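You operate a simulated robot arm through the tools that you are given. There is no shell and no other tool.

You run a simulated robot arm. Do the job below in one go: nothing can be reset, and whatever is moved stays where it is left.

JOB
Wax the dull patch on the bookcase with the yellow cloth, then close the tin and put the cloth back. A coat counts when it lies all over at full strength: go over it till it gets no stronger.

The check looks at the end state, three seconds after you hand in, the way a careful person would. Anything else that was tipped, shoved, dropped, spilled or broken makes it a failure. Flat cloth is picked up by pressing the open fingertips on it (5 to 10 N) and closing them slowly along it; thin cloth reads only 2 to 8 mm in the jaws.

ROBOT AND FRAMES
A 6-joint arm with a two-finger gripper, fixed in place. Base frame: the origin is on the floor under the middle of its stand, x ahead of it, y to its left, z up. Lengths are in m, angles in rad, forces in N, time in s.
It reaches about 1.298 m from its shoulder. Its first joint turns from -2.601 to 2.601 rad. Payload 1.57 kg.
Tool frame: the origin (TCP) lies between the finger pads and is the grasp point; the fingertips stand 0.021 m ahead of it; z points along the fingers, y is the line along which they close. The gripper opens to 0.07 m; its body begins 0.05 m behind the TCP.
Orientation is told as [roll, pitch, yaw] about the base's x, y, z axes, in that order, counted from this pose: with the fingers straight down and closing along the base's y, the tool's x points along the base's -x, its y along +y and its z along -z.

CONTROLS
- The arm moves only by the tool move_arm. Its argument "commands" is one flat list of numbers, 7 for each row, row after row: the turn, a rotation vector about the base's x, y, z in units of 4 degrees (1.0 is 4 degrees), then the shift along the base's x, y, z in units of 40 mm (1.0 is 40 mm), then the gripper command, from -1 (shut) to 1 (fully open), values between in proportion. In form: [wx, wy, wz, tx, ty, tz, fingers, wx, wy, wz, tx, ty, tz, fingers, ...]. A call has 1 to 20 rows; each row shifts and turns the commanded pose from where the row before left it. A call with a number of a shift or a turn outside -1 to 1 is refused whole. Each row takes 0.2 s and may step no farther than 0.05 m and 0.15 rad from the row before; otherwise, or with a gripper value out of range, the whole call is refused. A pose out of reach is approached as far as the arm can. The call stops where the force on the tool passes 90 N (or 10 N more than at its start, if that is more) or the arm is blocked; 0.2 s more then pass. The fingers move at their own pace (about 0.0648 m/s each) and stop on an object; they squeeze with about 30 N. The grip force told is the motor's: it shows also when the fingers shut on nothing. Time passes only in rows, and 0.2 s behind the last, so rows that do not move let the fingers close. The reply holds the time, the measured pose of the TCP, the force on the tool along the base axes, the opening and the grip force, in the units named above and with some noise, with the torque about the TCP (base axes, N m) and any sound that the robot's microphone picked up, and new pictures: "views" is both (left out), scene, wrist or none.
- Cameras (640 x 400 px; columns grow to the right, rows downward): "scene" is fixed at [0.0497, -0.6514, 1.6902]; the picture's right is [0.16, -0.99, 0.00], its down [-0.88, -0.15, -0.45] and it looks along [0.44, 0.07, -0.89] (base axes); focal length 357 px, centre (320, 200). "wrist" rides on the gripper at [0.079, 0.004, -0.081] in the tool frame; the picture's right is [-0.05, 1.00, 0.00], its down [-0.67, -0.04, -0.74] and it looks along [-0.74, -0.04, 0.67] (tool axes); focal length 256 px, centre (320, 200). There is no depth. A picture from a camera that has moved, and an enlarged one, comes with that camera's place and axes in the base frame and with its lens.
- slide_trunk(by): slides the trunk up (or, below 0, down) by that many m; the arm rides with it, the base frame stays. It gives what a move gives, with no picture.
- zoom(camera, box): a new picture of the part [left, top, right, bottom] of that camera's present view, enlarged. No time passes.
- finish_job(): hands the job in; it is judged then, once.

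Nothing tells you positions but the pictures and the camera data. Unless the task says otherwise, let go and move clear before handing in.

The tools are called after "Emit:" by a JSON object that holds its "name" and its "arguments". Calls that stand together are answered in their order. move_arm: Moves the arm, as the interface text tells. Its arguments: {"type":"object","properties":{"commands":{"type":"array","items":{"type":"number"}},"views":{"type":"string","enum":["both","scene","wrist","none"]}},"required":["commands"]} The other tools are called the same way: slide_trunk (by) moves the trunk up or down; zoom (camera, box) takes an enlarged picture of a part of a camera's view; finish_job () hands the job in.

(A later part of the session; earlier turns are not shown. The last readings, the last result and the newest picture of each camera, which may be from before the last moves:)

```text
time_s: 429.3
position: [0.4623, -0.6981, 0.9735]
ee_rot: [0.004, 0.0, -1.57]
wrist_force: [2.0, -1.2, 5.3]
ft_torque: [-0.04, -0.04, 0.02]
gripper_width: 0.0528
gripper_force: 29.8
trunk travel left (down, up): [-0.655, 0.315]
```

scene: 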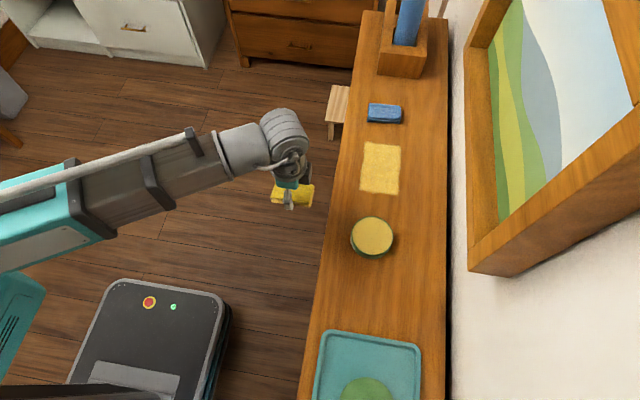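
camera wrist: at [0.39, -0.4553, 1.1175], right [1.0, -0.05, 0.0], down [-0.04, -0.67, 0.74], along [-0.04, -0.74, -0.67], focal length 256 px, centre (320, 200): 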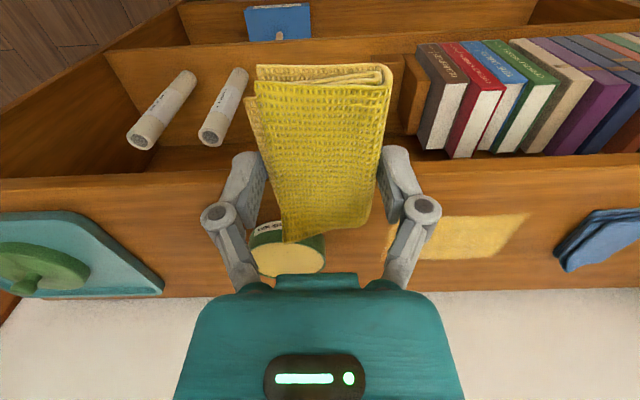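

Emit:
{"name": "slide_trunk", "arguments": {"by": -0.0008}}

Emit:
{"name": "move_arm", "arguments": {"commands": [0, 0, 0, -0.4, 0, 0, -0.1, 0, 0, 0, 0.4, 0, 0, -0.1, 0, 0, 0, 0.35, 0, 0, -0.1, 0, 0, 0, 0.35, 0, 0, -0.1, 0, 0, 0, 0.35, 0, 0, -0.1, 0, 0, 0, 0.35, 0, 0, -0.1, 0, 0, 0, 0.35, 0, 0, -0.1, 0, 0, 0, 0.35, 0, 0, -0.1, 0, 0, 0, 0.35, 0, 0, -0.1, 0, 0, 0, 0.35, 0, 0, -0.1, 0, 0, 0, 0.35, 0, 0, -0.1, 0, 0, 0, 0.35, 0, 0, -0.1, 0, 0, 0, 0.35, 0, 0, -0.1, 0, 0, 0, 0, -0.3, 0, -0.1, 0, 0, 0, 0, -0.3, 0, -0.1, 0, 0, 0, -0.35, 0, 0, -0.1, 0, 0, 0, -0.35, 0, 0, -0.1, 0, 0, 0, -0.35, 0, 0, -0.1, 0, 0, 0, -0.35, 0, 0, -0.1], "views": "none"}}

Emit:
{"name": "move_arm", "arguments": {"commands": [0, 0, 0, -0.35, 0, 0, -0.1, 0, 0, 0, -0.35, 0, 0, -0.1, 0, 0, 0, -0.35, 0, 0, -0.1, 0, 0, 0, -0.35, 0, 0, -0.1, 0, 0, 0, -0.35, 0, 0, -0.1, 0, 0, 0, -0.35, 0, 0, -0.1, 0, 0, 0, -0.35, 0, 0, -0.1, 0, 0, 0, 0, -0.4, 0, -0.1, 0, 0, 0, 0, -0.4, 0, -0.1, 0, 0, 0, 0.35, 0, 0, -0.1, 0, 0, 0, 0.35, 0, 0, -0.1, 0, 0, 0, 0.35, 0, 0, -0.1, 0, 0, 0, 0.35, 0, 0, -0.1, 0, 0, 0, 0.35, 0, 0, -0.1, 0, 0, 0, 0.35, 0, 0, -0.1, 0, 0, 0, 0.35, 0, 0, -0.1, 0, 0, 0, 0.35, 0, 0, -0.1, 0, 0, 0, 0.35, 0, 0, -0.1, 0, 0, 0, 0.35, 0, 0, -0.1, 0, 0, 0, 0.35, 0, 0, -0.1], "views": "none"}}

Emit:
{"name": "slide_trunk", "arguments": {"by": -0.0005}}

Emit:
{"name": "move_arm", "arguments": {"commands": [0, 0, 0, -0.35, 0, 0, -0.1, 0, 0, 0, -0.35, 0, 0, -0.1, 0, 0, 0, -0.35, 0, 0, -0.1, 0, 0, 0, -0.35, 0, 0, -0.1, 0, 0, 0, -0.35, 0, 0, -0.1, 0, 0, 0, -0.35, 0, 0, -0.1, 0, 0, 0, -0.35, 0, 0, -0.1, 0, 0, 0, -0.35, 0, 0, -0.1, 0, 0, 0, -0.35, 0, 0, -0.1, 0, 0, 0, -0.35, 0, 0, -0.1, 0, 0, 0, -0.35, 0, 0, -0.1, 0, 0, 0, 0, 0.4, 0, -0.1, 0, 0, 0, 0, 0.4, 0, -0.1], "views": "none"}}

Emit:
{"name": "move_arm", "arguments": {"commands": [0, 0, 0, 0.35, 0, 0, -0.1, 0, 0, 0, 0.35, 0, 0, -0.1, 0, 0, 0, 0.35, 0, 0, -0.1, 0, 0, 0, 0.35, 0, 0, -0.1, 0, 0, 0, 0.35, 0, 0, -0.1, 0, 0, 0, 0.35, 0, 0, -0.1, 0, 0, 0, 0.35, 0, 0, -0.1, 0, 0, 0, 0.35, 0, 0, -0.1, 0, 0, 0, 0.35, 0, 0, -0.1, 0, 0, 0, 0.35, 0, 0, -0.1, 0, 0, 0, 0.35, 0, 0, -0.1, 0, 0, 0, 0, 0.4, 0, -0.1, 0, 0, 0, -0.35, 0, 0, -0.1, 0, 0, 0, -0.35, 0, 0, -0.1, 0, 0, 0, -0.35, 0, 0, -0.1, 0, 0, 0, -0.35, 0, 0, -0.1, 0, 0, 0, -0.35, 0, 0, -0.1, 0, 0, 0, -0.35, 0, 0, -0.1, 0, 0, 0, -0.35, 0, 0, -0.1, 0, 0, 0, -0.35, 0, 0, -0.1], "views": "none"}}

```text
time_s: 429.8
position: [0.4627, -0.6993, 0.9746]
ee_rot: [0.005, -0.002, -1.569]
wrist_force: [2.3, -4.4, 21.0]
ft_torque: [0.0, -0.02, 0.02]
gripper_width: 0.0531
gripper_force: 30.0
trunk travel left (down, up): [-0.654, 0.316]
```

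```text
time_s: 433.8
position: [0.5601, -0.7213, 0.9742]
ee_rot: [0.001, -0.001, -1.57]
wrist_force: [3.3, -0.4, 12.6]
ft_torque: [-0.06, -0.11, 0.03]
gripper_width: 0.0525
gripper_force: 30.4
trunk travel left (down, up): [-0.654, 0.316]
```

```text
time_s: 438.0
position: [0.6167, -0.7565, 0.9742]
ee_rot: [0.003, 0.001, -1.569]
wrist_force: [-2.4, 1.0, 5.9]
ft_torque: [-0.04, 0.02, 0.01]
gripper_width: 0.0527
gripper_force: 30.0
trunk travel left (down, up): [-0.654, 0.316]
```

```text
time_s: 438.5
position: [0.616, -0.7569, 0.973]
ee_rot: [0.003, -0.001, -1.569]
wrist_force: [1.5, -1.8, 13.6]
ft_torque: [0.03, -0.02, 0.03]
gripper_width: 0.0527
gripper_force: 30.5
trunk travel left (down, up): [-0.654, 0.316]
```

```text
time_s: 441.3
position: [0.4617, -0.7236, 0.9721]
ee_rot: [0.002, 0.0, -1.57]
wrist_force: [0.1, -3.9, 12.8]
ft_torque: [-0.13, -0.02, 0.02]
gripper_width: 0.0528
gripper_force: 30.2
trunk travel left (down, up): [-0.654, 0.316]
```

```text
time_s: 445.5
position: [0.5053, -0.7101, 0.9736]
ee_rot: [0.003, -0.001, -1.569]
wrist_force: [2.4, 0.4, 8.7]
ft_torque: [-0.01, -0.09, 0.06]
gripper_width: 0.0526
gripper_force: 30.0
trunk travel left (down, up): [-0.654, 0.316]
```

Emit:
{"name": "slide_trunk", "arguments": {"by": 0.062}}

Emit:
{"name": "move_arm", "arguments": {"commands": [0, 0, 0, 0, 0.9, 0, -0.1, 0, 0, 0, 0, 0.9, 0, -0.1, 0, 0, 0, 0, 0.9, 0, -0.1, 0, 0, 0, 0, 0.9, 0, -0.1, 0, 0, 0, -0.8, 0.5, 0, -0.1, 0, 0, 0, -0.8, 0.3, 0, -0.1, 0, 0, 0, -0.8, 0, 0, -0.1]}}

Emit:
{"name": "zoom", "arguments": {"camera": "scene", "box": [340, 125, 430, 205]}}

Emit:
{"name": "zoom", "arguments": {"camera": "scene", "box": [352, 137, 408, 172]}}

Emit:
{"name": "zoom", "arguments": {"camera": "scene", "box": [352, 165, 408, 200]}}

```text
time_s: 446.5
position: [0.5049, -0.711, 1.0344]
ee_rot: [0.0, 0.001, -1.57]
wrist_force: [0.2, 0.6, -0.8]
ft_torque: [-0.01, -0.03, 0.04]
gripper_width: 0.0524
gripper_force: 30.1
trunk travel left (down, up): [-0.716, 0.254]
```

```text
time_s: 448.1
position: [0.4049, -0.5333, 1.0342]
ee_rot: [0.002, -0.001, -1.569]
wrist_force: [0.7, 0.0, -0.4]
ft_torque: [0.03, -0.02, -0.02]
gripper_width: 0.0525
gripper_force: 30.0
trunk travel left (down, up): [-0.716, 0.254]
camera wrist: at [0.4086, -0.4544, 1.1154], right [1.0, -0.05, 0.0], down [-0.04, -0.67, 0.74], along [-0.04, -0.74, -0.67], focal length 256 px, centre (320, 200)
```

scene: 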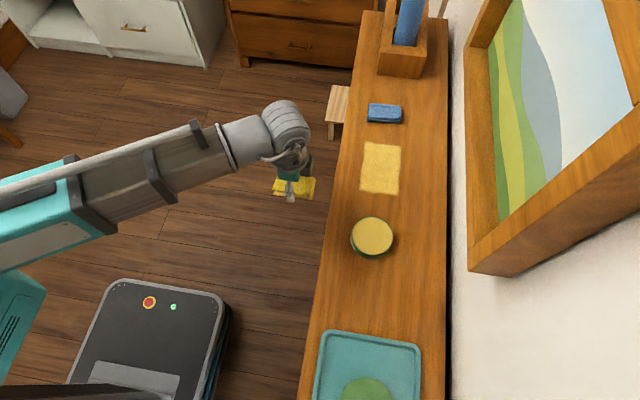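
wrist: 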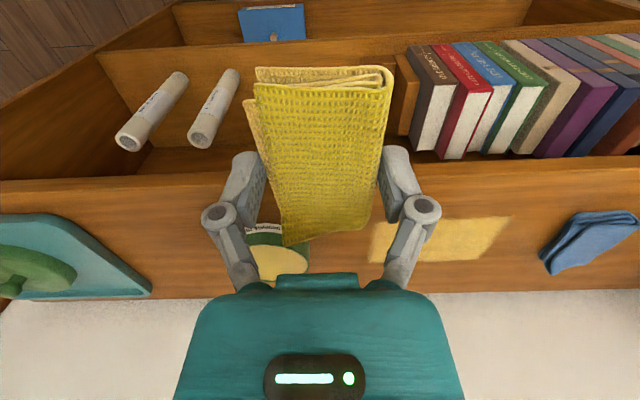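

```text
5.00 times, centred on (385, 165) of scene
camera zoom: at [0.0497, -0.6514, 1.6902], right [0.16, -0.99, 0.0], down [-0.88, -0.15, -0.45], along [0.44, 0.07, -0.89], focal length 1785 px, centre (-5, 375)
```

zoom: 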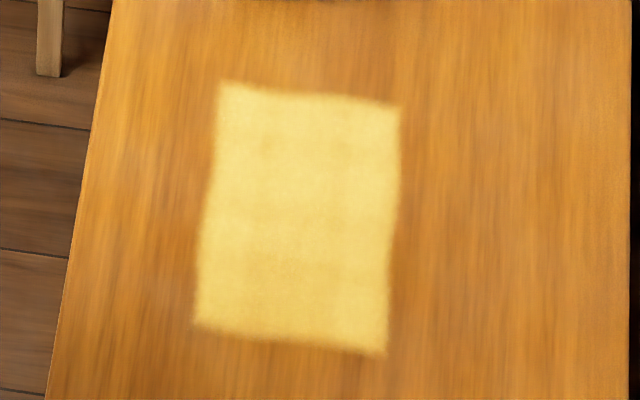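

```text
11.43 times, centred on (380, 154) of scene
camera zoom: at [0.0497, -0.6514, 1.6902], right [0.16, -0.99, 0.0], down [-0.88, -0.15, -0.45], along [0.44, 0.07, -0.89], focal length 4080 px, centre (-366, 720)
```

zoom: 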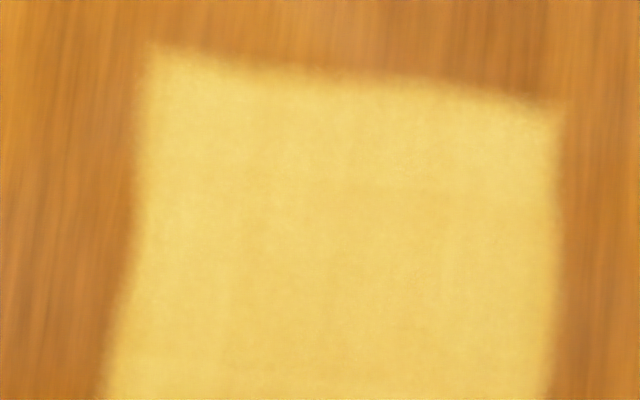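

```text
11.43 times, centred on (380, 182) of scene
camera zoom: at [0.0497, -0.6514, 1.6902], right [0.16, -0.99, 0.0], down [-0.88, -0.15, -0.45], along [0.44, 0.07, -0.89], focal length 4080 px, centre (-366, 400)
```

zoom: 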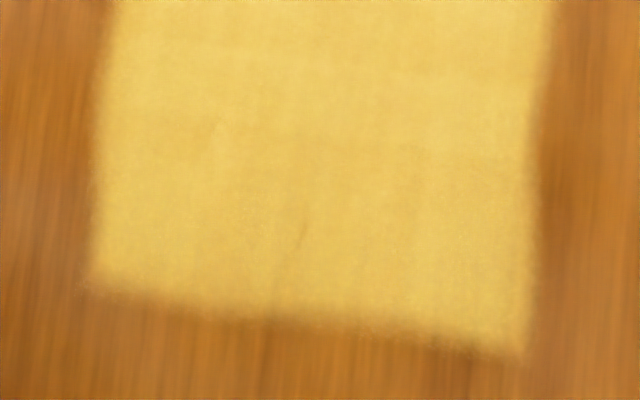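

Nothing changed beyond render noise, so the coat is at full strength all over the patch. Next I'll put the cloth back, setting it down slightly short of its old spot to keep clear of the stand.

Emit:
{"name": "slide_trunk", "arguments": {"by": 0.016}}

Emit:
{"name": "move_arm", "arguments": {"commands": [0, 0, 0, 0.5, 0, 0, -0.1, 0, 0, 0, 0.9, -0.3, 0, -0.1, 0, 0, 0, 0.9, -0.4, 0, -0.1, 0, 0, 0, 0.9, -0.4, 0, -0.1, 0, 0, 0, 0.9, -0.4, 0, -0.1, 0, 0, 0, 0.9, -0.4, 0, -0.1, 0, 0, 0, 0.9, -0.4, 0, -0.1, 0, 0, 0, 0.9, -0.4, 0, -0.1, 0, 0, 0, 0.9, -0.4, 0, -0.1, 0, 0, 0, 0.9, -0.4, 0, -0.1, 0, 0, 0, 0.8, -0.4, 0, -0.1, 0, 0, 0, 0.05, -0.35, 0, -0.1]}}

```text
time_s: 448.7
position: [0.4054, -0.5336, 1.0506]
ee_rot: [0.001, 0.0, -1.569]
wrist_force: [-0.7, -0.2, 0.2]
ft_torque: [0.03, 0.0, -0.02]
gripper_width: 0.0527
gripper_force: 30.0
trunk travel left (down, up): [-0.732, 0.238]
```

```text
time_s: 451.3
position: [0.787, -0.7023, 1.0508]
ee_rot: [0.001, -0.001, -1.57]
wrist_force: [0.0, 0.3, -0.6]
ft_torque: [0.03, -0.02, 0.01]
gripper_width: 0.0525
gripper_force: 29.8
trunk travel left (down, up): [-0.732, 0.238]
camera wrist: at [0.7893, -0.6232, 1.1311], right [1.0, -0.05, 0.0], down [-0.04, -0.67, 0.74], along [-0.04, -0.74, -0.67], focal length 256 px, centre (320, 200)
```

scene: 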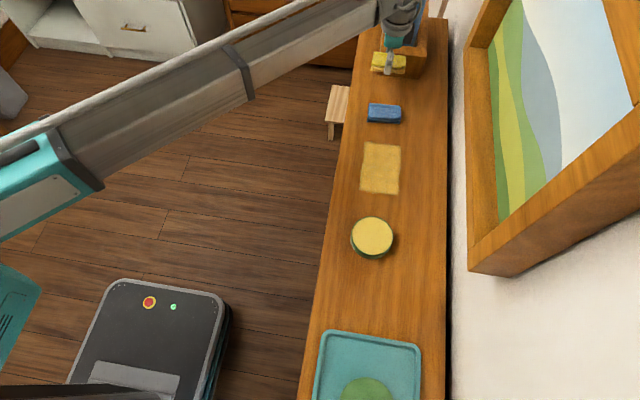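
wrist: 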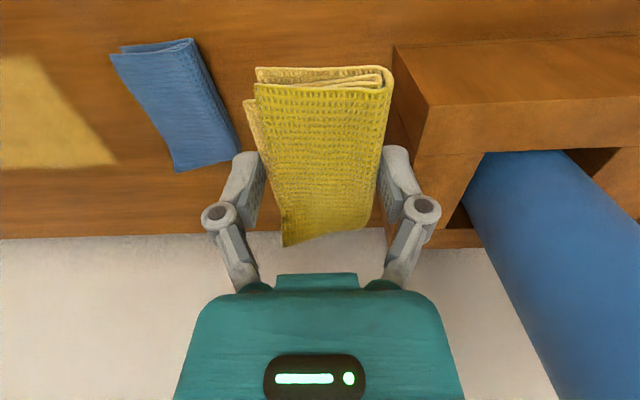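

Emit:
{"name": "move_arm", "arguments": {"commands": [0, 0, 0, -0.13, -0.03, 0, -0.1], "views": "none"}}

Emit:
{"name": "slide_trunk", "arguments": {"by": -0.06}}

Emit:
{"name": "move_arm", "arguments": {"commands": [0, 0, 0, 0, 0, 0, -0.1], "views": "wrist"}}

```text
time_s: 451.7
position: [0.7802, -0.7032, 1.05]
ee_rot: [0.001, 0.001, -1.568]
wrist_force: [-0.2, 0.2, -0.9]
ft_torque: [0.01, 0.01, 0.03]
gripper_width: 0.0526
gripper_force: 29.5
trunk travel left (down, up): [-0.732, 0.238]
```

```text
time_s: 452.7
position: [0.7802, -0.7027, 0.991]
ee_rot: [0.002, -0.001, -1.568]
wrist_force: [0.2, 0.5, -0.7]
ft_torque: [0.02, -0.01, 0.0]
gripper_width: 0.0528
gripper_force: 30.3
trunk travel left (down, up): [-0.672, 0.298]
```

```text
time_s: 453.1
position: [0.7816, -0.7019, 0.9897]
ee_rot: [0.001, -0.001, -1.57]
wrist_force: [-0.2, 0.0, -0.5]
ft_torque: [0.01, -0.02, -0.02]
gripper_width: 0.0525
gripper_force: 30.4
trunk travel left (down, up): [-0.672, 0.298]
camera wrist: at [0.7828, -0.624, 1.0713], right [1.0, -0.05, 0.0], down [-0.04, -0.67, 0.74], along [-0.04, -0.74, -0.67], focal length 256 px, centre (320, 200)
```

wrist: 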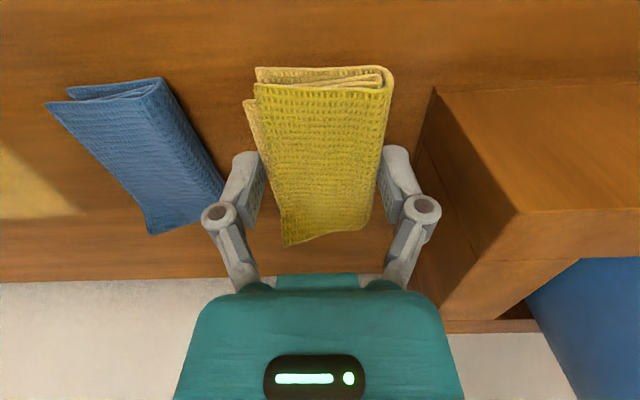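

Emit:
{"name": "slide_trunk", "arguments": {"by": -0.013}}

Emit:
{"name": "slide_trunk", "arguments": {"by": -0.0015}}

Emit:
{"name": "slide_trunk", "arguments": {"by": -0.001}}

Emit:
{"name": "slide_trunk", "arguments": {"by": -0.001}}

```text
time_s: 453.7
position: [0.7791, -0.7022, 0.9772]
ee_rot: [0.002, 0.0, -1.569]
wrist_force: [-0.1, -0.5, -0.2]
ft_torque: [0.0, 0.05, -0.05]
gripper_width: 0.0526
gripper_force: 30.4
trunk travel left (down, up): [-0.659, 0.311]
```

```text
time_s: 454.2
position: [0.7798, -0.7014, 0.9757]
ee_rot: [0.004, 0.0, -1.57]
wrist_force: [0.2, 0.1, -0.3]
ft_torque: [0.01, 0.01, 0.01]
gripper_width: 0.053
gripper_force: 30.2
trunk travel left (down, up): [-0.657, 0.313]
```

```text
time_s: 454.8
position: [0.7791, -0.7027, 0.9743]
ee_rot: [0.002, 0.0, -1.57]
wrist_force: [0.5, 0.2, -1.5]
ft_torque: [-0.01, 0.01, -0.02]
gripper_width: 0.0525
gripper_force: 30.1
trunk travel left (down, up): [-0.656, 0.314]
```

```text
time_s: 455.3
position: [0.78, -0.7032, 0.9732]
ee_rot: [0.001, -0.001, -1.568]
wrist_force: [-0.5, 0.2, -0.8]
ft_torque: [-0.01, 0.0, -0.01]
gripper_width: 0.0525
gripper_force: 30.2
trunk travel left (down, up): [-0.655, 0.315]
```

Emit:
{"name": "slide_trunk", "arguments": {"by": -0.001}}

Emit:
{"name": "slide_trunk", "arguments": {"by": -0.0007}}

```text
time_s: 455.8
position: [0.7798, -0.7027, 0.9726]
ee_rot: [0.002, 0.001, -1.57]
wrist_force: [-0.2, -0.8, 3.0]
ft_torque: [-0.02, 0.03, 0.0]
gripper_width: 0.0527
gripper_force: 30.0
trunk travel left (down, up): [-0.654, 0.316]
```

```text
time_s: 456.3
position: [0.7805, -0.7024, 0.9735]
ee_rot: [0.005, 0.0, -1.571]
wrist_force: [2.7, -3.4, 8.8]
ft_torque: [-0.05, -0.08, -0.01]
gripper_width: 0.0525
gripper_force: 29.4
trunk travel left (down, up): [-0.653, 0.317]
```

The cloth touches down. I'll slide it a few more millimetres toward its old place, then open just enough to release it and lift.

Emit:
{"name": "move_arm", "arguments": {"commands": [0, 0, 0, 0.13, 0, 0, -0.1, 0, 0, 0, 0, 0, 0, 0.3, 0, 0, 0, 0, 0, 0, 0.55, 0, 0, 0, 0, 0, 0, 0.66], "views": "wrist"}}

Emit:
{"name": "zoom", "arguments": {"camera": "wrist", "box": [200, 50, 460, 250]}}

```text
time_s: 457.3
position: [0.7841, -0.7043, 0.9728]
ee_rot: [0.001, -0.001, -1.568]
wrist_force: [0.7, 0.2, 0.0]
ft_torque: [0.0, -0.04, 0.01]
gripper_width: 0.0579
gripper_force: 0.1
trunk travel left (down, up): [-0.653, 0.317]
camera wrist: at [0.7875, -0.6244, 1.0531], right [1.0, -0.05, 0.0], down [-0.04, -0.67, 0.74], along [-0.04, -0.74, -0.67], focal length 256 px, centre (320, 200)
```

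wrist: 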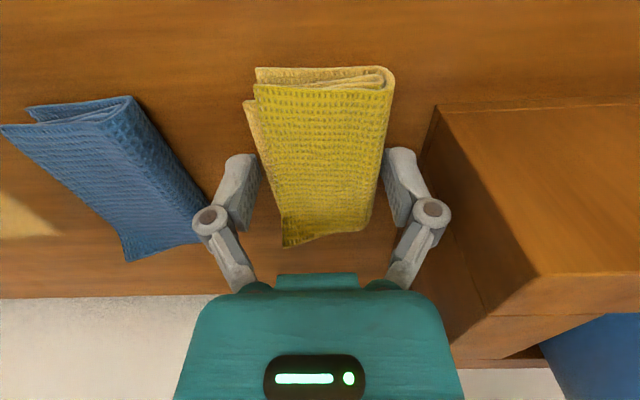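

```text
2.00 times, centred on (330, 150) of wrist
camera zoom: at [0.7875, -0.6244, 1.0531], right [1.0, -0.05, 0.0], down [-0.04, -0.67, 0.74], along [-0.04, -0.74, -0.67], focal length 512 px, centre (300, 300)
```

zoom: 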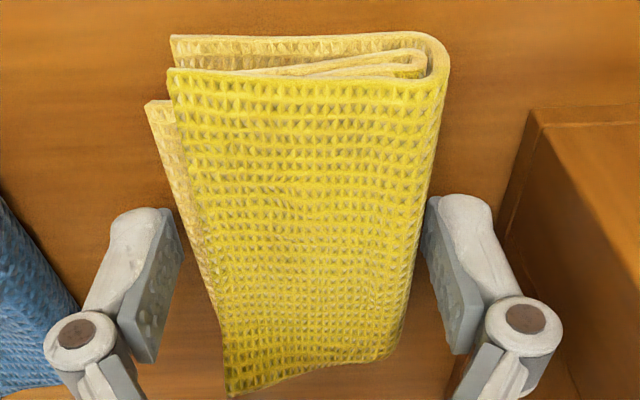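

Released, with clear gaps on both sides. I'll lift straight up.

Emit:
{"name": "slide_trunk", "arguments": {"by": 0.03}}

Emit:
{"name": "slide_trunk", "arguments": {"by": 0.07}}

Emit:
{"name": "move_arm", "arguments": {"commands": [0, 0, 0, 0, 0, 0, 0.66]}}

Emit:
{"name": "zoom", "arguments": {"camera": "scene", "box": [340, 40, 460, 140]}}

```text
time_s: 458.0
position: [0.7854, -0.7026, 1.001]
ee_rot: [0.002, 0.0, -1.569]
wrist_force: [-0.2, -0.7, -0.4]
ft_torque: [-0.01, -0.03, 0.02]
gripper_width: 0.0579
gripper_force: 0.1
trunk travel left (down, up): [-0.683, 0.287]
```

```text
time_s: 459.1
position: [0.785, -0.703, 1.0718]
ee_rot: [0.003, 0.0, -1.569]
wrist_force: [0.0, -0.5, 0.0]
ft_torque: [0.03, 0.01, -0.01]
gripper_width: 0.058
gripper_force: 0.0
trunk travel left (down, up): [-0.753, 0.217]
```

```text
time_s: 459.5
position: [0.7855, -0.7032, 1.0715]
ee_rot: [0.003, 0.001, -1.568]
wrist_force: [-0.7, 0.4, 1.0]
ft_torque: [0.03, 0.01, 0.01]
gripper_width: 0.058
gripper_force: 0.0
trunk travel left (down, up): [-0.753, 0.217]
camera wrist: at [0.7874, -0.6244, 1.153], right [1.0, -0.05, 0.0], down [-0.04, -0.67, 0.74], along [-0.04, -0.74, -0.67], focal length 256 px, centre (320, 200)
```

scene: 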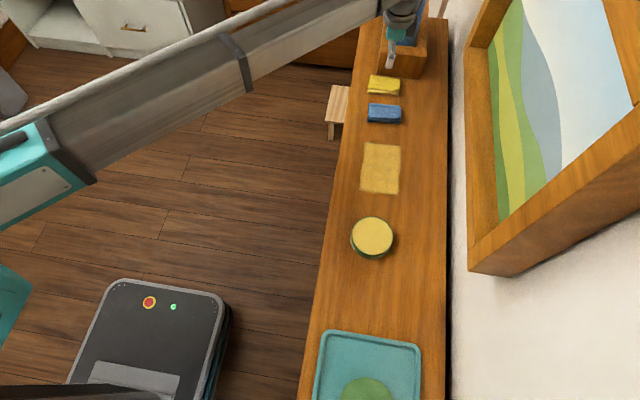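
wrist: 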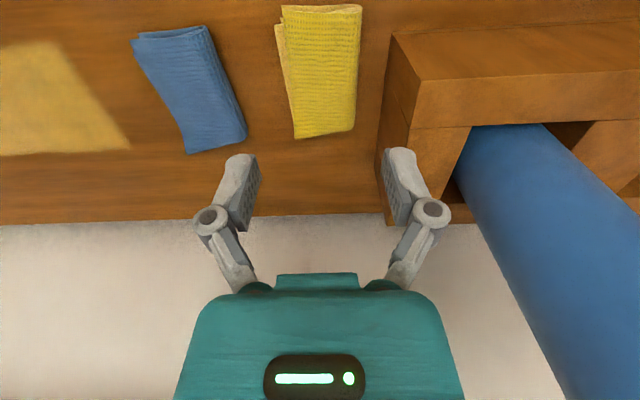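

```text
4.00 times, centred on (400, 90) of scene
camera zoom: at [0.0497, -0.6514, 1.6902], right [0.16, -0.99, 0.0], down [-0.88, -0.15, -0.45], along [0.44, 0.07, -0.89], focal length 1428 px, centre (0, 640)
```

zoom: 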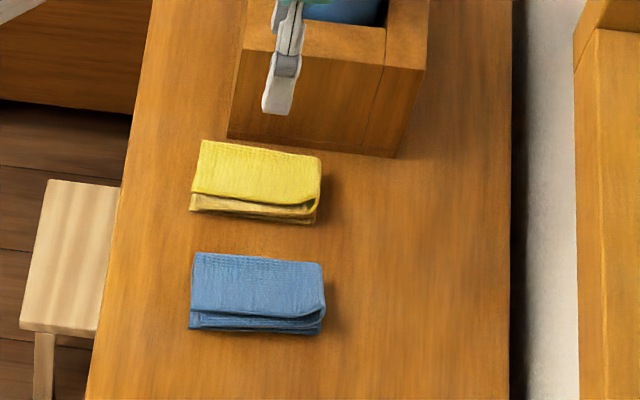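

The cloth is back within about 5 mm of where it started, and the blue cloth is untouched. Next I'll fetch the lid from the tray.

Emit:
{"name": "slide_trunk", "arguments": {"by": 0.04}}

Emit:
{"name": "move_arm", "arguments": {"commands": [0, 0, 0, -0.5, 0.1, 0, 1, 0, 0, 1, -0.85, 0, 0, 1, 0, 0, 1, -0.85, 0, 0, 1, 0, 0, 1, -0.85, 0, 0, 1, 0, 0, 1, -0.85, 0, 0, 1, 0, 0, 1, -0.85, 0, 0, 1, 0, 0, 1, -0.85, 0, 0, 1, 0, 0, 1, -0.85, 0, 0, 1, 0, 0, 1, -0.85, 0, 0, 1, 0, 0, 1, -0.85, 0, 0, 1, 0, 0, 1, -0.85, 0, 0, 1, 0, 0, 1, -0.85, 0, 0, 1, 0, 0, 1, -0.85, 0, 0, 1, 0, 0, 1, -0.85, 0, 0, 1, 0, 0, 1, -0.85, 0, 0, 1, 0, 0, 1, -0.85, 0, 0, 1, 0, 0, 1, -0.85, -0.1, 0, 1, 0, 0, 1, -0.85, -0.1, 0, 1, 0, 0, 1, -0.85, -0.1, 0, 1, 0, 0, 1, -0.85, -0.1, 0, 1], "views": "none"}}

Emit:
{"name": "move_arm", "arguments": {"commands": [0, 0, 1, -0.85, -0.2, 0, 1, 0, 0, 1, -0.85, -0.2, 0, 1, 0, 0, 1, -0.6, -0.2, 0, 1, 0, 0, 0.5, 0, -0.1, 0, 1], "views": "wrist"}}

```text
time_s: 460.3
position: [0.7852, -0.7029, 1.1119]
ee_rot: [0.001, 0.001, -1.569]
wrist_force: [1.3, 0.0, 0.0]
ft_torque: [0.02, 0.0, 0.03]
gripper_width: 0.0582
gripper_force: 0.0
trunk travel left (down, up): [-0.793, 0.177]
```

```text
time_s: 464.5
position: [0.1164, -0.7145, 1.1123]
ee_rot: [0.003, 0.0, -0.241]
wrist_force: [-0.2, -0.6, -0.1]
ft_torque: [0.05, -0.02, 0.01]
gripper_width: 0.0697
gripper_force: 0.1
out of reach, approached as far as the arm can: row 19
trunk travel left (down, up): [-0.793, 0.177]
```

```text
time_s: 465.5
position: [0.0256, -0.7432, 1.1104]
ee_rot: [0.005, 0.0, 0.004]
wrist_force: [0.2, -0.7, -0.4]
ft_torque: [0.02, 0.02, -0.03]
gripper_width: 0.07
gripper_force: 0.1
out of reach, approached as far as the arm can: row 3
trunk travel left (down, up): [-0.793, 0.177]
camera wrist: at [-0.055, -0.7394, 1.1931], right [0.05, 1.0, 0.0], down [0.67, -0.04, 0.74], along [0.74, -0.04, -0.67], focal length 256 px, centre (320, 200)
```

wrist: 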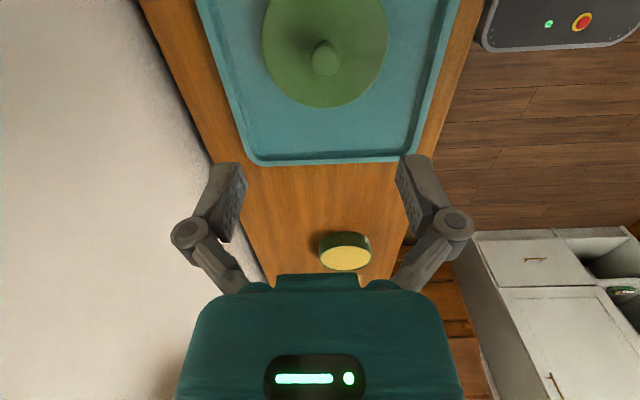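

Emit:
{"name": "move_arm", "arguments": {"commands": [0, 0, 0, -0.19, 0.11, 0, 1, 0, 0, 0, 0, 0, 0, 1], "views": "none"}}

Emit:
{"name": "slide_trunk", "arguments": {"by": -0.08}}

Emit:
{"name": "move_arm", "arguments": {"commands": [0, 0, 0, 0, 0, 0, 0.5], "views": "wrist"}}

Emit:
{"name": "zoom", "arguments": {"camera": "wrist", "box": [220, 60, 420, 220]}}

```text
time_s: 466.1
position: [0.0188, -0.7395, 1.1111]
ee_rot: [0.002, 0.0, 0.002]
wrist_force: [0.1, 0.0, 1.6]
ft_torque: [0.04, 0.01, 0.01]
gripper_width: 0.0701
gripper_force: 0.0
trunk travel left (down, up): [-0.793, 0.177]
```

```text
time_s: 467.3
position: [0.0181, -0.7383, 1.0325]
ee_rot: [0.003, 0.002, 0.003]
wrist_force: [-0.2, 0.4, 0.3]
ft_torque: [0.01, 0.02, 0.0]
gripper_width: 0.07
gripper_force: 0.0
trunk travel left (down, up): [-0.713, 0.257]
```

```text
time_s: 467.7
position: [0.0176, -0.7384, 1.033]
ee_rot: [0.004, 0.0, 0.002]
wrist_force: [0.8, 1.0, 1.3]
ft_torque: [0.03, -0.02, -0.03]
gripper_width: 0.0528
gripper_force: 0.0
trunk travel left (down, up): [-0.713, 0.257]
camera wrist: at [-0.0626, -0.7351, 1.1132], right [0.05, 1.0, 0.0], down [0.67, -0.04, 0.74], along [0.74, -0.04, -0.67], focal length 256 px, centre (320, 200)
```

wrist: 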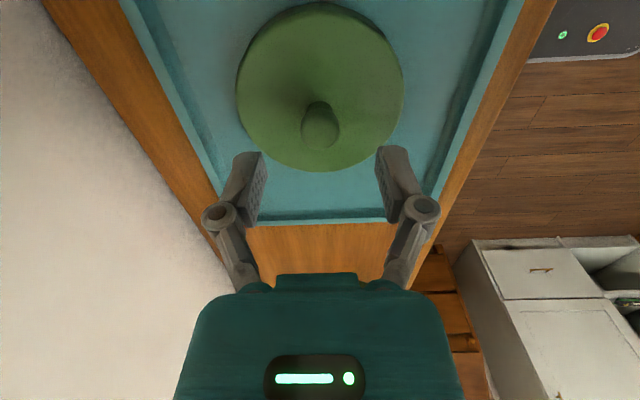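

```text
2.50 times, centred on (320, 140) of wrist
camera zoom: at [-0.0626, -0.7351, 1.1132], right [0.05, 1.0, 0.0], down [0.67, -0.04, 0.74], along [0.74, -0.04, -0.67], focal length 640 px, centre (320, 350)
```

zoom: 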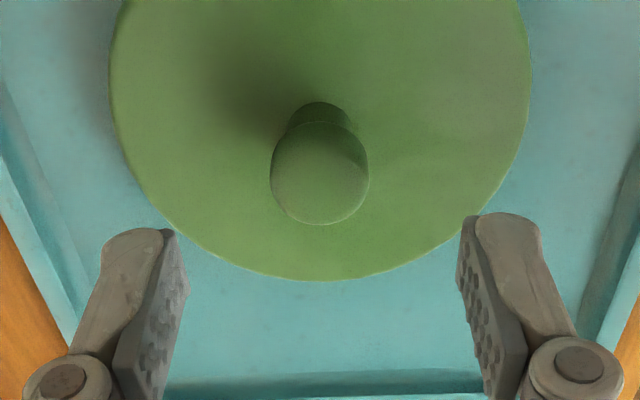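

The knob is centred. I'll lower and grip it as before.

Emit:
{"name": "slide_trunk", "arguments": {"by": -0.019}}

Emit:
{"name": "move_arm", "arguments": {"commands": [0, 0, 0, 0, 0, 0, 0.2, 0, 0, 0, 0, 0, 0, 0, 0, 0, 0, 0, 0, 0, -0.2, 0, 0, 0, 0, 0, 0, -0.4, 0, 0, 0, 0, 0, 0, -0.7, 0, 0, 0, 0, 0, 0, -1, 0, 0, 0, 0, 0, 0, -1], "views": "wrist"}}

```text
time_s: 468.4
position: [0.0171, -0.7381, 1.0129]
ee_rot: [0.001, 0.002, 0.002]
wrist_force: [-0.5, 1.1, 0.1]
ft_torque: [0.02, -0.02, 0.0]
gripper_width: 0.0523
gripper_force: 0.1
trunk travel left (down, up): [-0.694, 0.276]
```

```text
time_s: 470.0
position: [0.018, -0.7383, 1.0137]
ee_rot: [0.002, 0.0, 0.002]
wrist_force: [-0.3, 0.2, 1.2]
ft_torque: [-0.02, -0.01, 0.0]
gripper_width: 0.0206
gripper_force: 29.8
trunk travel left (down, up): [-0.694, 0.276]
camera wrist: at [-0.0627, -0.7351, 1.0942], right [0.05, 1.0, 0.0], down [0.67, -0.04, 0.74], along [0.74, -0.04, -0.67], focal length 256 px, centre (320, 200)
```

wrist: 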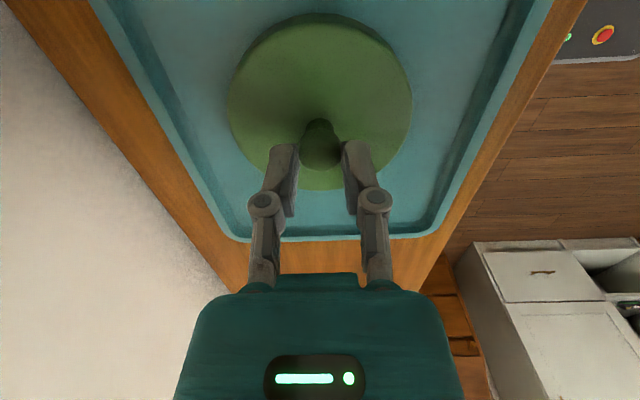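

Emit:
{"name": "slide_trunk", "arguments": {"by": 0.1}}

Emit:
{"name": "move_arm", "arguments": {"commands": [0, 0, 0, 0.4, 0, 0, -1, 0, 0, 0, 0.8, 0.05, 0, -1, 0, 0, 0, 0.8, 0.05, 0, -1, 0, 0, 0, 0.8, 0.05, 0, -1, 0, 0, 0, 0.8, 0.05, 0, -1, 0, 0, 0, 0.8, 0.05, 0, -1, 0, 0, 0, 0.8, 0.05, 0, -1, 0, 0, 0, 0.8, 0.05, 0, -1, 0, 0, 0, 0.8, 0.05, 0, -1, 0, 0, 0, 0.8, 0.05, 0, -1, 0, 0, 0, 0.44, 0.1, 0, -1]}}

Emit:
{"name": "zoom", "arguments": {"camera": "wrist", "box": [200, 0, 440, 150]}}

Emit:
{"name": "zoom", "arguments": {"camera": "scene", "box": [330, 180, 430, 270]}}

```text
time_s: 471.3
position: [0.0174, -0.7382, 1.1119]
ee_rot: [0.004, -0.001, 0.001]
wrist_force: [0.7, 0.4, -0.3]
ft_torque: [-0.01, -0.01, -0.01]
gripper_width: 0.0206
gripper_force: 30.2
trunk travel left (down, up): [-0.794, 0.176]
```

```text
time_s: 473.7
position: [0.3387, -0.7201, 1.1126]
ee_rot: [0.002, 0.002, 0.001]
wrist_force: [-0.1, -0.2, -0.5]
ft_torque: [0.02, -0.01, 0.01]
gripper_width: 0.0203
gripper_force: 30.0
trunk travel left (down, up): [-0.794, 0.176]
camera wrist: at [0.2586, -0.7162, 1.1941], right [0.05, 1.0, 0.0], down [0.67, -0.04, 0.74], along [0.74, -0.04, -0.67], focal length 256 px, centre (320, 200)
```

scene: 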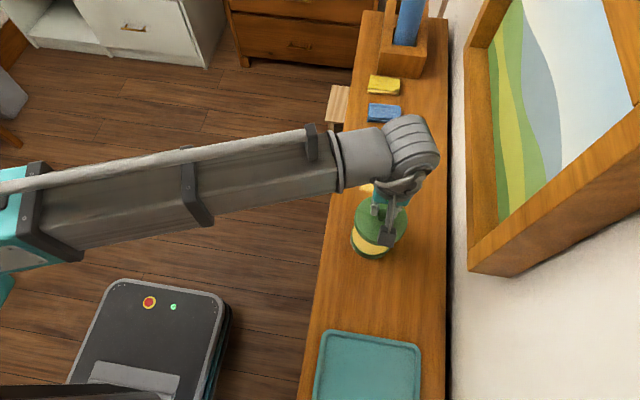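
wrist: 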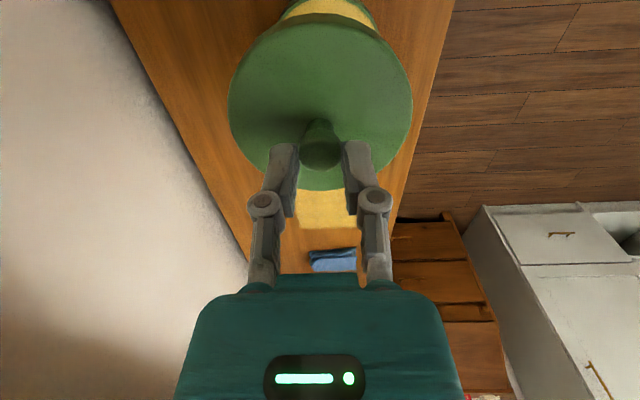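

```text
2.67 times, centred on (320, 75) of wrist
camera zoom: at [0.2586, -0.7162, 1.1941], right [0.05, 1.0, 0.0], down [0.67, -0.04, 0.74], along [0.74, -0.04, -0.67], focal length 683 px, centre (320, 533)
```

zoom: 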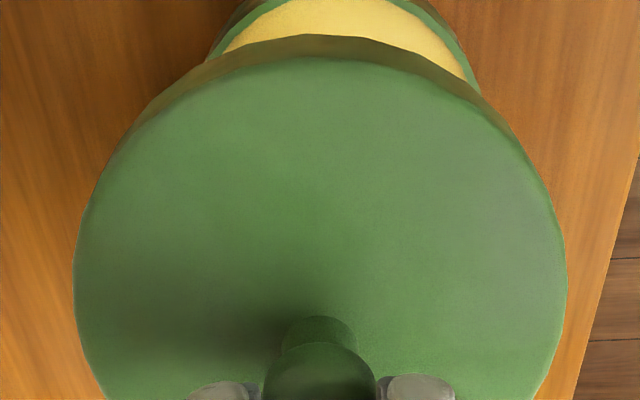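

```text
4.44 times, centred on (380, 225) of scene
camera zoom: at [0.0497, -0.6514, 1.6902], right [0.16, -0.99, 0.0], down [-0.88, -0.15, -0.45], along [0.44, 0.07, -0.89], focal length 1586 px, centre (53, 89)
```

zoom: 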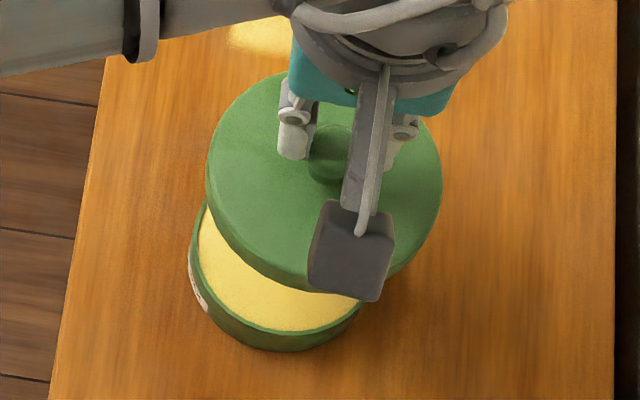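

The tin hasn't moved. I'll align the lid exactly over it and come down slowly.

Emit:
{"name": "move_arm", "arguments": {"commands": [0, 0, 0, 0.03, 0.115, 0, -1, 0, 0, 0, 0, 0, 0, -1], "views": "none"}}

Emit:
{"name": "slide_trunk", "arguments": {"by": -0.065}}

Emit:
{"name": "move_arm", "arguments": {"commands": [0, 0, 0, 0, 0, 0, -1]}}

Emit:
{"name": "zoom", "arguments": {"camera": "scene", "box": [330, 180, 430, 270]}}

```text
time_s: 474.3
position: [0.3397, -0.7145, 1.1124]
ee_rot: [0.001, 0.001, 0.003]
wrist_force: [0.2, -1.0, -0.6]
ft_torque: [-0.03, 0.02, -0.01]
gripper_width: 0.0205
gripper_force: 29.7
trunk travel left (down, up): [-0.794, 0.176]
```

```text
time_s: 475.3
position: [0.3393, -0.7144, 1.048]
ee_rot: [0.002, 0.001, 0.001]
wrist_force: [0.1, 0.4, -0.1]
ft_torque: [-0.03, 0.02, 0.0]
gripper_width: 0.0208
gripper_force: 29.8
trunk travel left (down, up): [-0.729, 0.241]
```

```text
time_s: 475.7
position: [0.3388, -0.714, 1.048]
ee_rot: [0.003, 0.0, 0.003]
wrist_force: [-1.0, 0.2, -0.4]
ft_torque: [-0.01, 0.04, 0.0]
gripper_width: 0.0206
gripper_force: 29.6
trunk travel left (down, up): [-0.729, 0.241]
camera wrist: at [0.2594, -0.7109, 1.1292], right [0.05, 1.0, 0.0], down [0.67, -0.04, 0.74], along [0.74, -0.04, -0.67], focal length 256 px, centre (320, 200)
```

scene: 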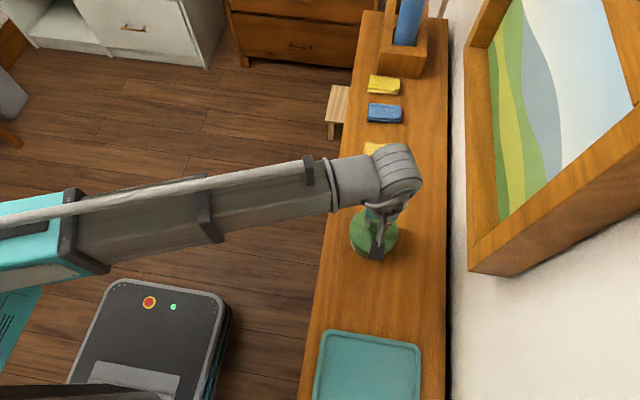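
wrist: 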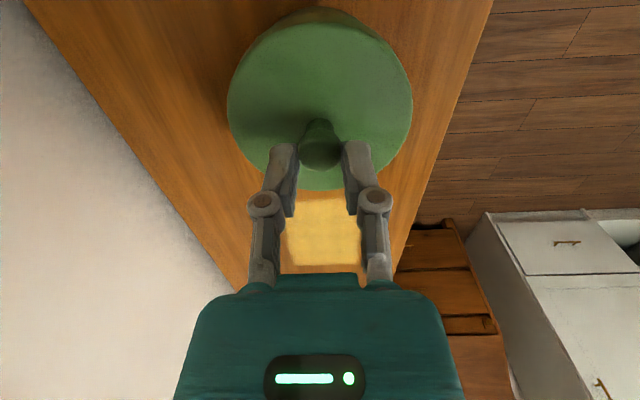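

```text
4.44 times, centred on (380, 225) of scene
camera zoom: at [0.0497, -0.6514, 1.6902], right [0.16, -0.99, 0.0], down [-0.88, -0.15, -0.45], along [0.44, 0.07, -0.89], focal length 1586 px, centre (53, 89)
```

zoom: 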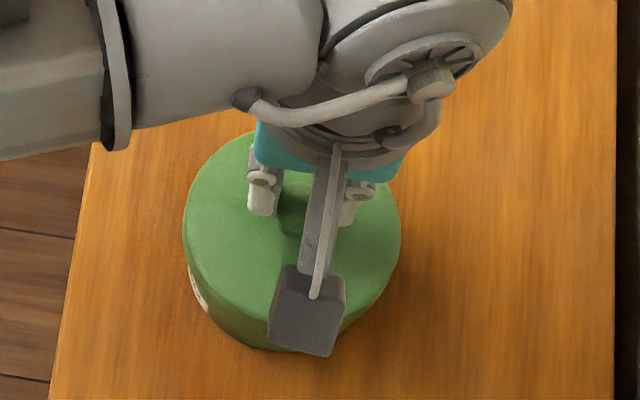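

Emit:
{"name": "move_arm", "arguments": {"commands": [0, 0, 0, 0.03, -0.04, 0, -1, 0, 0, 0, 0, 0, 0, -1], "views": "none"}}

Emit:
{"name": "slide_trunk", "arguments": {"by": -0.01}}

Emit:
{"name": "slide_trunk", "arguments": {"by": -0.006}}

Emit:
{"name": "slide_trunk", "arguments": {"by": -0.003}}

```text
time_s: 476.3
position: [0.3414, -0.7157, 1.0483]
ee_rot: [0.003, 0.0, 0.0]
wrist_force: [0.4, -0.3, 0.0]
ft_torque: [0.0, 0.0, 0.01]
gripper_width: 0.0209
gripper_force: 29.7
trunk travel left (down, up): [-0.729, 0.241]
```

```text
time_s: 476.9
position: [0.342, -0.7167, 1.038]
ee_rot: [0.001, 0.0, 0.002]
wrist_force: [0.2, -0.4, 0.4]
ft_torque: [0.0, -0.02, 0.02]
gripper_width: 0.0207
gripper_force: 30.0
trunk travel left (down, up): [-0.719, 0.251]
```

```text
time_s: 477.5
position: [0.3416, -0.7159, 1.0314]
ee_rot: [0.004, -0.001, 0.003]
wrist_force: [-0.7, 0.6, -0.8]
ft_torque: [-0.01, -0.03, -0.05]
gripper_width: 0.021
gripper_force: 30.3
trunk travel left (down, up): [-0.713, 0.257]
```

```text
time_s: 478.0
position: [0.341, -0.7149, 1.0285]
ee_rot: [0.005, 0.002, 0.002]
wrist_force: [-0.9, -0.5, -0.7]
ft_torque: [0.02, 0.04, -0.01]
gripper_width: 0.0206
gripper_force: 30.4
trunk travel left (down, up): [-0.71, 0.26]
```

The skirt is already past the tin's rim without touching. I'll continue to the seat.

Emit:
{"name": "slide_trunk", "arguments": {"by": -0.002}}

Emit:
{"name": "slide_trunk", "arguments": {"by": -0.0015}}

Emit:
{"name": "slide_trunk", "arguments": {"by": -0.001}}

```text
time_s: 478.5
position: [0.341, -0.7156, 1.0271]
ee_rot: [0.003, 0.001, 0.002]
wrist_force: [-0.8, 0.4, -0.3]
ft_torque: [0.01, 0.01, -0.03]
gripper_width: 0.0206
gripper_force: 29.5
trunk travel left (down, up): [-0.708, 0.262]
```

```text
time_s: 479.0
position: [0.342, -0.7164, 1.0251]
ee_rot: [0.005, 0.0, 0.001]
wrist_force: [-1.1, 0.4, -0.7]
ft_torque: [-0.03, 0.03, 0.02]
gripper_width: 0.0206
gripper_force: 30.3
trunk travel left (down, up): [-0.707, 0.263]
```

```text
time_s: 479.5
position: [0.3409, -0.7152, 1.0245]
ee_rot: [0.005, 0.0, 0.001]
wrist_force: [-1.0, 1.1, -0.8]
ft_torque: [0.02, 0.05, 0.01]
gripper_width: 0.0208
gripper_force: 29.9
trunk travel left (down, up): [-0.706, 0.264]
```

Emit:
{"name": "slide_trunk", "arguments": {"by": -0.001}}

Emit:
{"name": "slide_trunk", "arguments": {"by": -0.0007}}

Emit:
{"name": "slide_trunk", "arguments": {"by": -0.0007}}

```text
time_s: 480.0
position: [0.3413, -0.7152, 1.0245]
ee_rot: [0.001, 0.0, 0.002]
wrist_force: [-0.5, 0.3, 4.9]
ft_torque: [-0.14, -0.15, -0.01]
gripper_width: 0.0205
gripper_force: 29.8
trunk travel left (down, up): [-0.705, 0.265]
```

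```text
time_s: 480.6
position: [0.3404, -0.7154, 1.0233]
ee_rot: [0.003, 0.0, 0.001]
wrist_force: [0.3, 0.8, 9.3]
ft_torque: [-0.11, -0.33, 0.02]
gripper_width: 0.0208
gripper_force: 30.1
trunk travel left (down, up): [-0.704, 0.266]
```

```text
time_s: 481.1
position: [0.3411, -0.7152, 1.0231]
ee_rot: [0.002, 0.001, 0.001]
wrist_force: [0.2, -1.0, 14.9]
ft_torque: [-0.05, -0.68, -0.01]
gripper_width: 0.0207
gripper_force: 29.8
trunk travel left (down, up): [-0.703, 0.267]
```

The lid is seated at the same height as it was originally. I'll ease the pressure, release it and lift clear.

Emit:
{"name": "slide_trunk", "arguments": {"by": 0.001}}

Emit:
{"name": "move_arm", "arguments": {"commands": [0, 0, 0, 0, 0, 0, -0.4, 0, 0, 0, 0, 0, 0, -0.1, 0, 0, 0, 0, 0, 0, 0.2, 0, 0, 0, 0, 0, 0, 0.4], "views": "none"}}

Emit:
{"name": "slide_trunk", "arguments": {"by": 0.03}}

Emit:
{"name": "slide_trunk", "arguments": {"by": 0.09}}

Emit:
{"name": "move_arm", "arguments": {"commands": [0, 0, 0, 0, 0, 0, 1]}}

Emit:
{"name": "zoom", "arguments": {"camera": "wrist", "box": [200, 0, 440, 150]}}

```text
time_s: 481.6
position: [0.3409, -0.7154, 1.0237]
ee_rot: [0.003, 0.001, 0.001]
wrist_force: [-0.1, 2.0, 3.1]
ft_torque: [0.07, -0.12, 0.07]
gripper_width: 0.0207
gripper_force: 30.2
trunk travel left (down, up): [-0.704, 0.266]
```

```text
time_s: 482.6
position: [0.3417, -0.7169, 1.0228]
ee_rot: [0.002, -0.001, 0.005]
wrist_force: [0.3, -0.1, -1.2]
ft_torque: [-0.01, 0.01, -0.01]
gripper_width: 0.0488
gripper_force: 0.0
trunk travel left (down, up): [-0.704, 0.266]
```

```text
time_s: 483.3
position: [0.3416, -0.7169, 1.0527]
ee_rot: [0.004, 0.001, 0.001]
wrist_force: [0.5, 0.8, -0.6]
ft_torque: [-0.01, -0.03, 0.01]
gripper_width: 0.0491
gripper_force: 0.1
trunk travel left (down, up): [-0.734, 0.236]
```

```text
time_s: 484.6
position: [0.3408, -0.7175, 1.143]
ee_rot: [0.004, 0.0, 0.002]
wrist_force: [0.1, -1.5, 0.3]
ft_torque: [-0.01, 0.0, 0.01]
gripper_width: 0.0489
gripper_force: 0.0
trunk travel left (down, up): [-0.824, 0.146]
```

```text
time_s: 485.0
position: [0.3418, -0.717, 1.1436]
ee_rot: [0.002, 0.0, 0.003]
wrist_force: [0.2, 0.2, -0.5]
ft_torque: [0.01, 0.02, -0.04]
gripper_width: 0.0694
gripper_force: 0.1
trunk travel left (down, up): [-0.824, 0.146]
camera wrist: at [0.2606, -0.7124, 1.2242], right [0.05, 1.0, 0.0], down [0.67, -0.04, 0.74], along [0.74, -0.04, -0.67], focal length 256 px, centre (320, 200)
```

scene: 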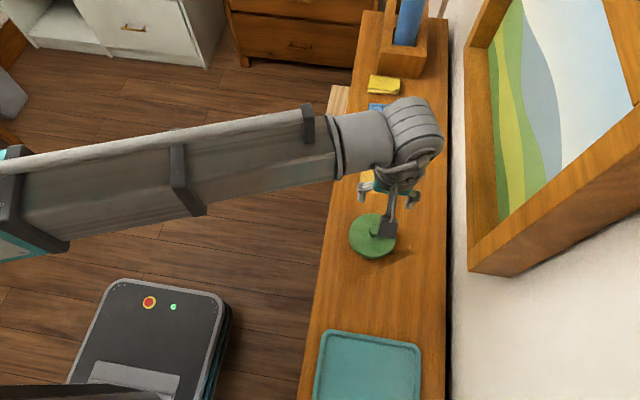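
wrist: 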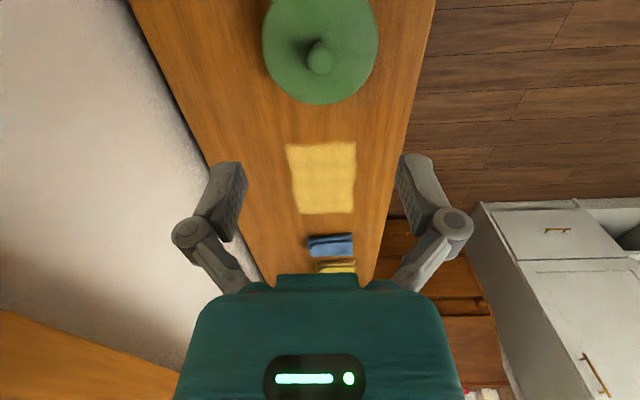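

```text
2.67 times, centred on (320, 75) of wrist
camera zoom: at [0.2606, -0.7124, 1.2242], right [0.05, 1.0, 0.0], down [0.67, -0.04, 0.74], along [0.74, -0.04, -0.67], focal length 683 px, centre (320, 533)
```

zoom: 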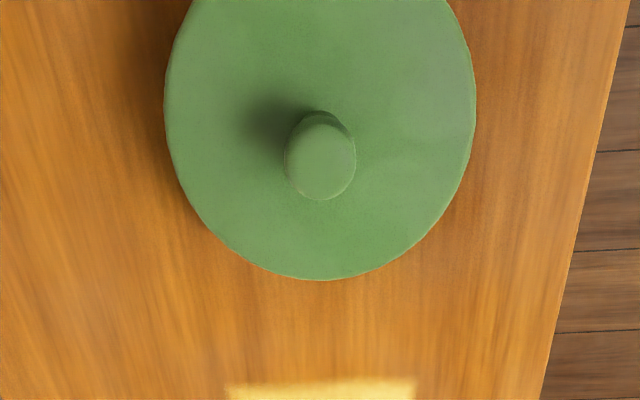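

The lid is on. I'll check the coat from this other angle and then move the arm away for a clear view of everything.

Emit:
{"name": "zoom", "arguments": {"camera": "wrist", "box": [265, 125, 375, 225]}}

Emit:
{"name": "move_arm", "arguments": {"commands": [0, 0, -0.5, 0, 0.9, 0, 1, 0, 0, -0.5, 0, 0.9, 0, 1, 0, 0, -0.5, 0.1, 0.9, 0, 1, 0, 0, -0.5, 0.2, 0.9, 0, 1, 0, 0, -0.5, 0.4, 0.8, 0, 1, 0, 0, -0.5, 0.4, 0.8, 0, 1, 0, 0, -0.5, 0.4, 0.5, 0, 1]}}

Emit:
{"name": "zoom", "arguments": {"camera": "scene", "box": [290, 180, 490, 305]}}

Emit:
{"name": "zoom", "arguments": {"camera": "scene", "box": [340, 125, 430, 205]}}

```text
4.00 times, centred on (320, 175) of wrist
camera zoom: at [0.2606, -0.7124, 1.2242], right [0.05, 1.0, 0.0], down [0.67, -0.04, 0.74], along [0.74, -0.04, -0.67], focal length 1024 px, centre (320, 300)
```

zoom: 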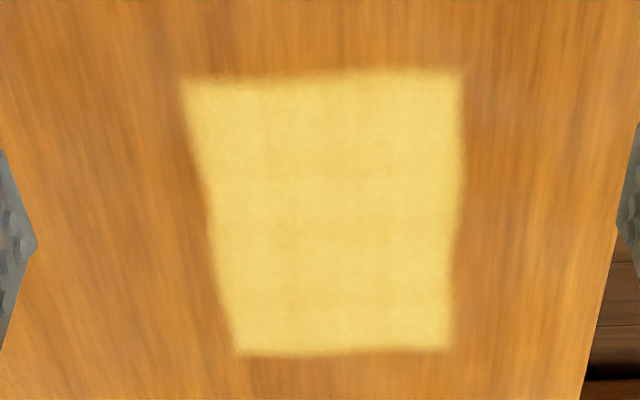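

```text
time_s: 486.6
position: [0.3989, -0.4866, 1.1435]
ee_rot: [0.001, 0.001, -0.244]
wrist_force: [0.2, -0.3, 0.5]
ft_torque: [0.0, 0.02, 0.03]
gripper_width: 0.07
gripper_force: 0.2
trunk travel left (down, up): [-0.824, 0.146]
camera wrist: at [0.3214, -0.4649, 1.2243], right [0.29, 0.96, 0.0], down [0.64, -0.2, 0.74], along [0.71, -0.22, -0.67], focal length 256 px, centre (320, 200)
```

scene: 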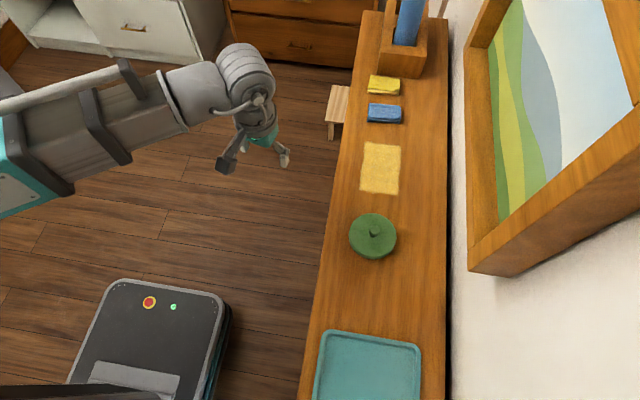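
wrist: 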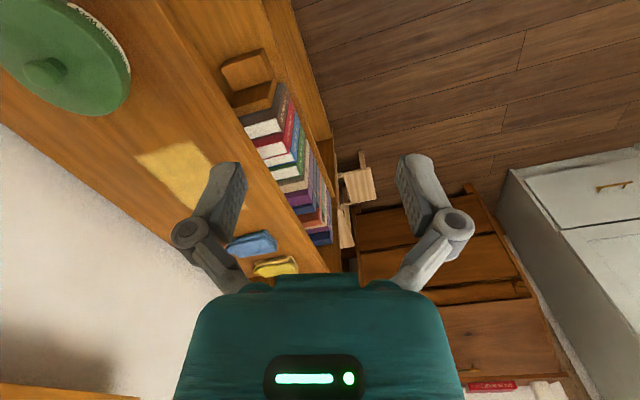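

```text
3.20 times, centred on (390, 242) of scene
camera zoom: at [0.0497, -0.6514, 1.6902], right [0.16, -0.99, 0.0], down [-0.88, -0.15, -0.45], along [0.44, 0.07, -0.89], focal length 1142 px, centre (96, 64)
```

zoom: 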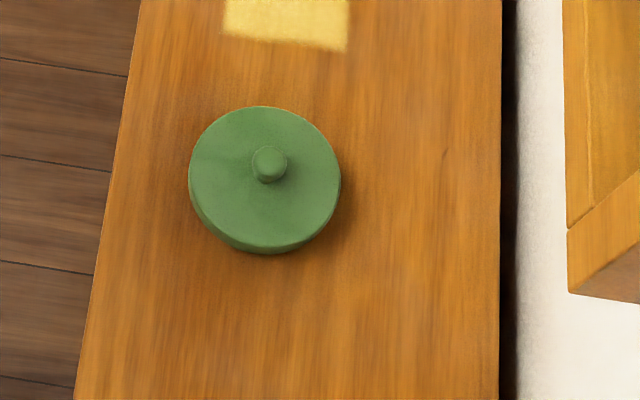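

```text
5.00 times, centred on (385, 165) of scene
camera zoom: at [0.0497, -0.6514, 1.6902], right [0.16, -0.99, 0.0], down [-0.88, -0.15, -0.45], along [0.44, 0.07, -0.89], focal length 1785 px, centre (-5, 375)
```

zoom: 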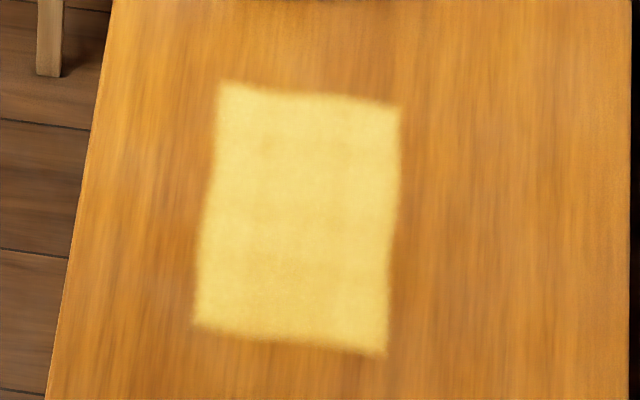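

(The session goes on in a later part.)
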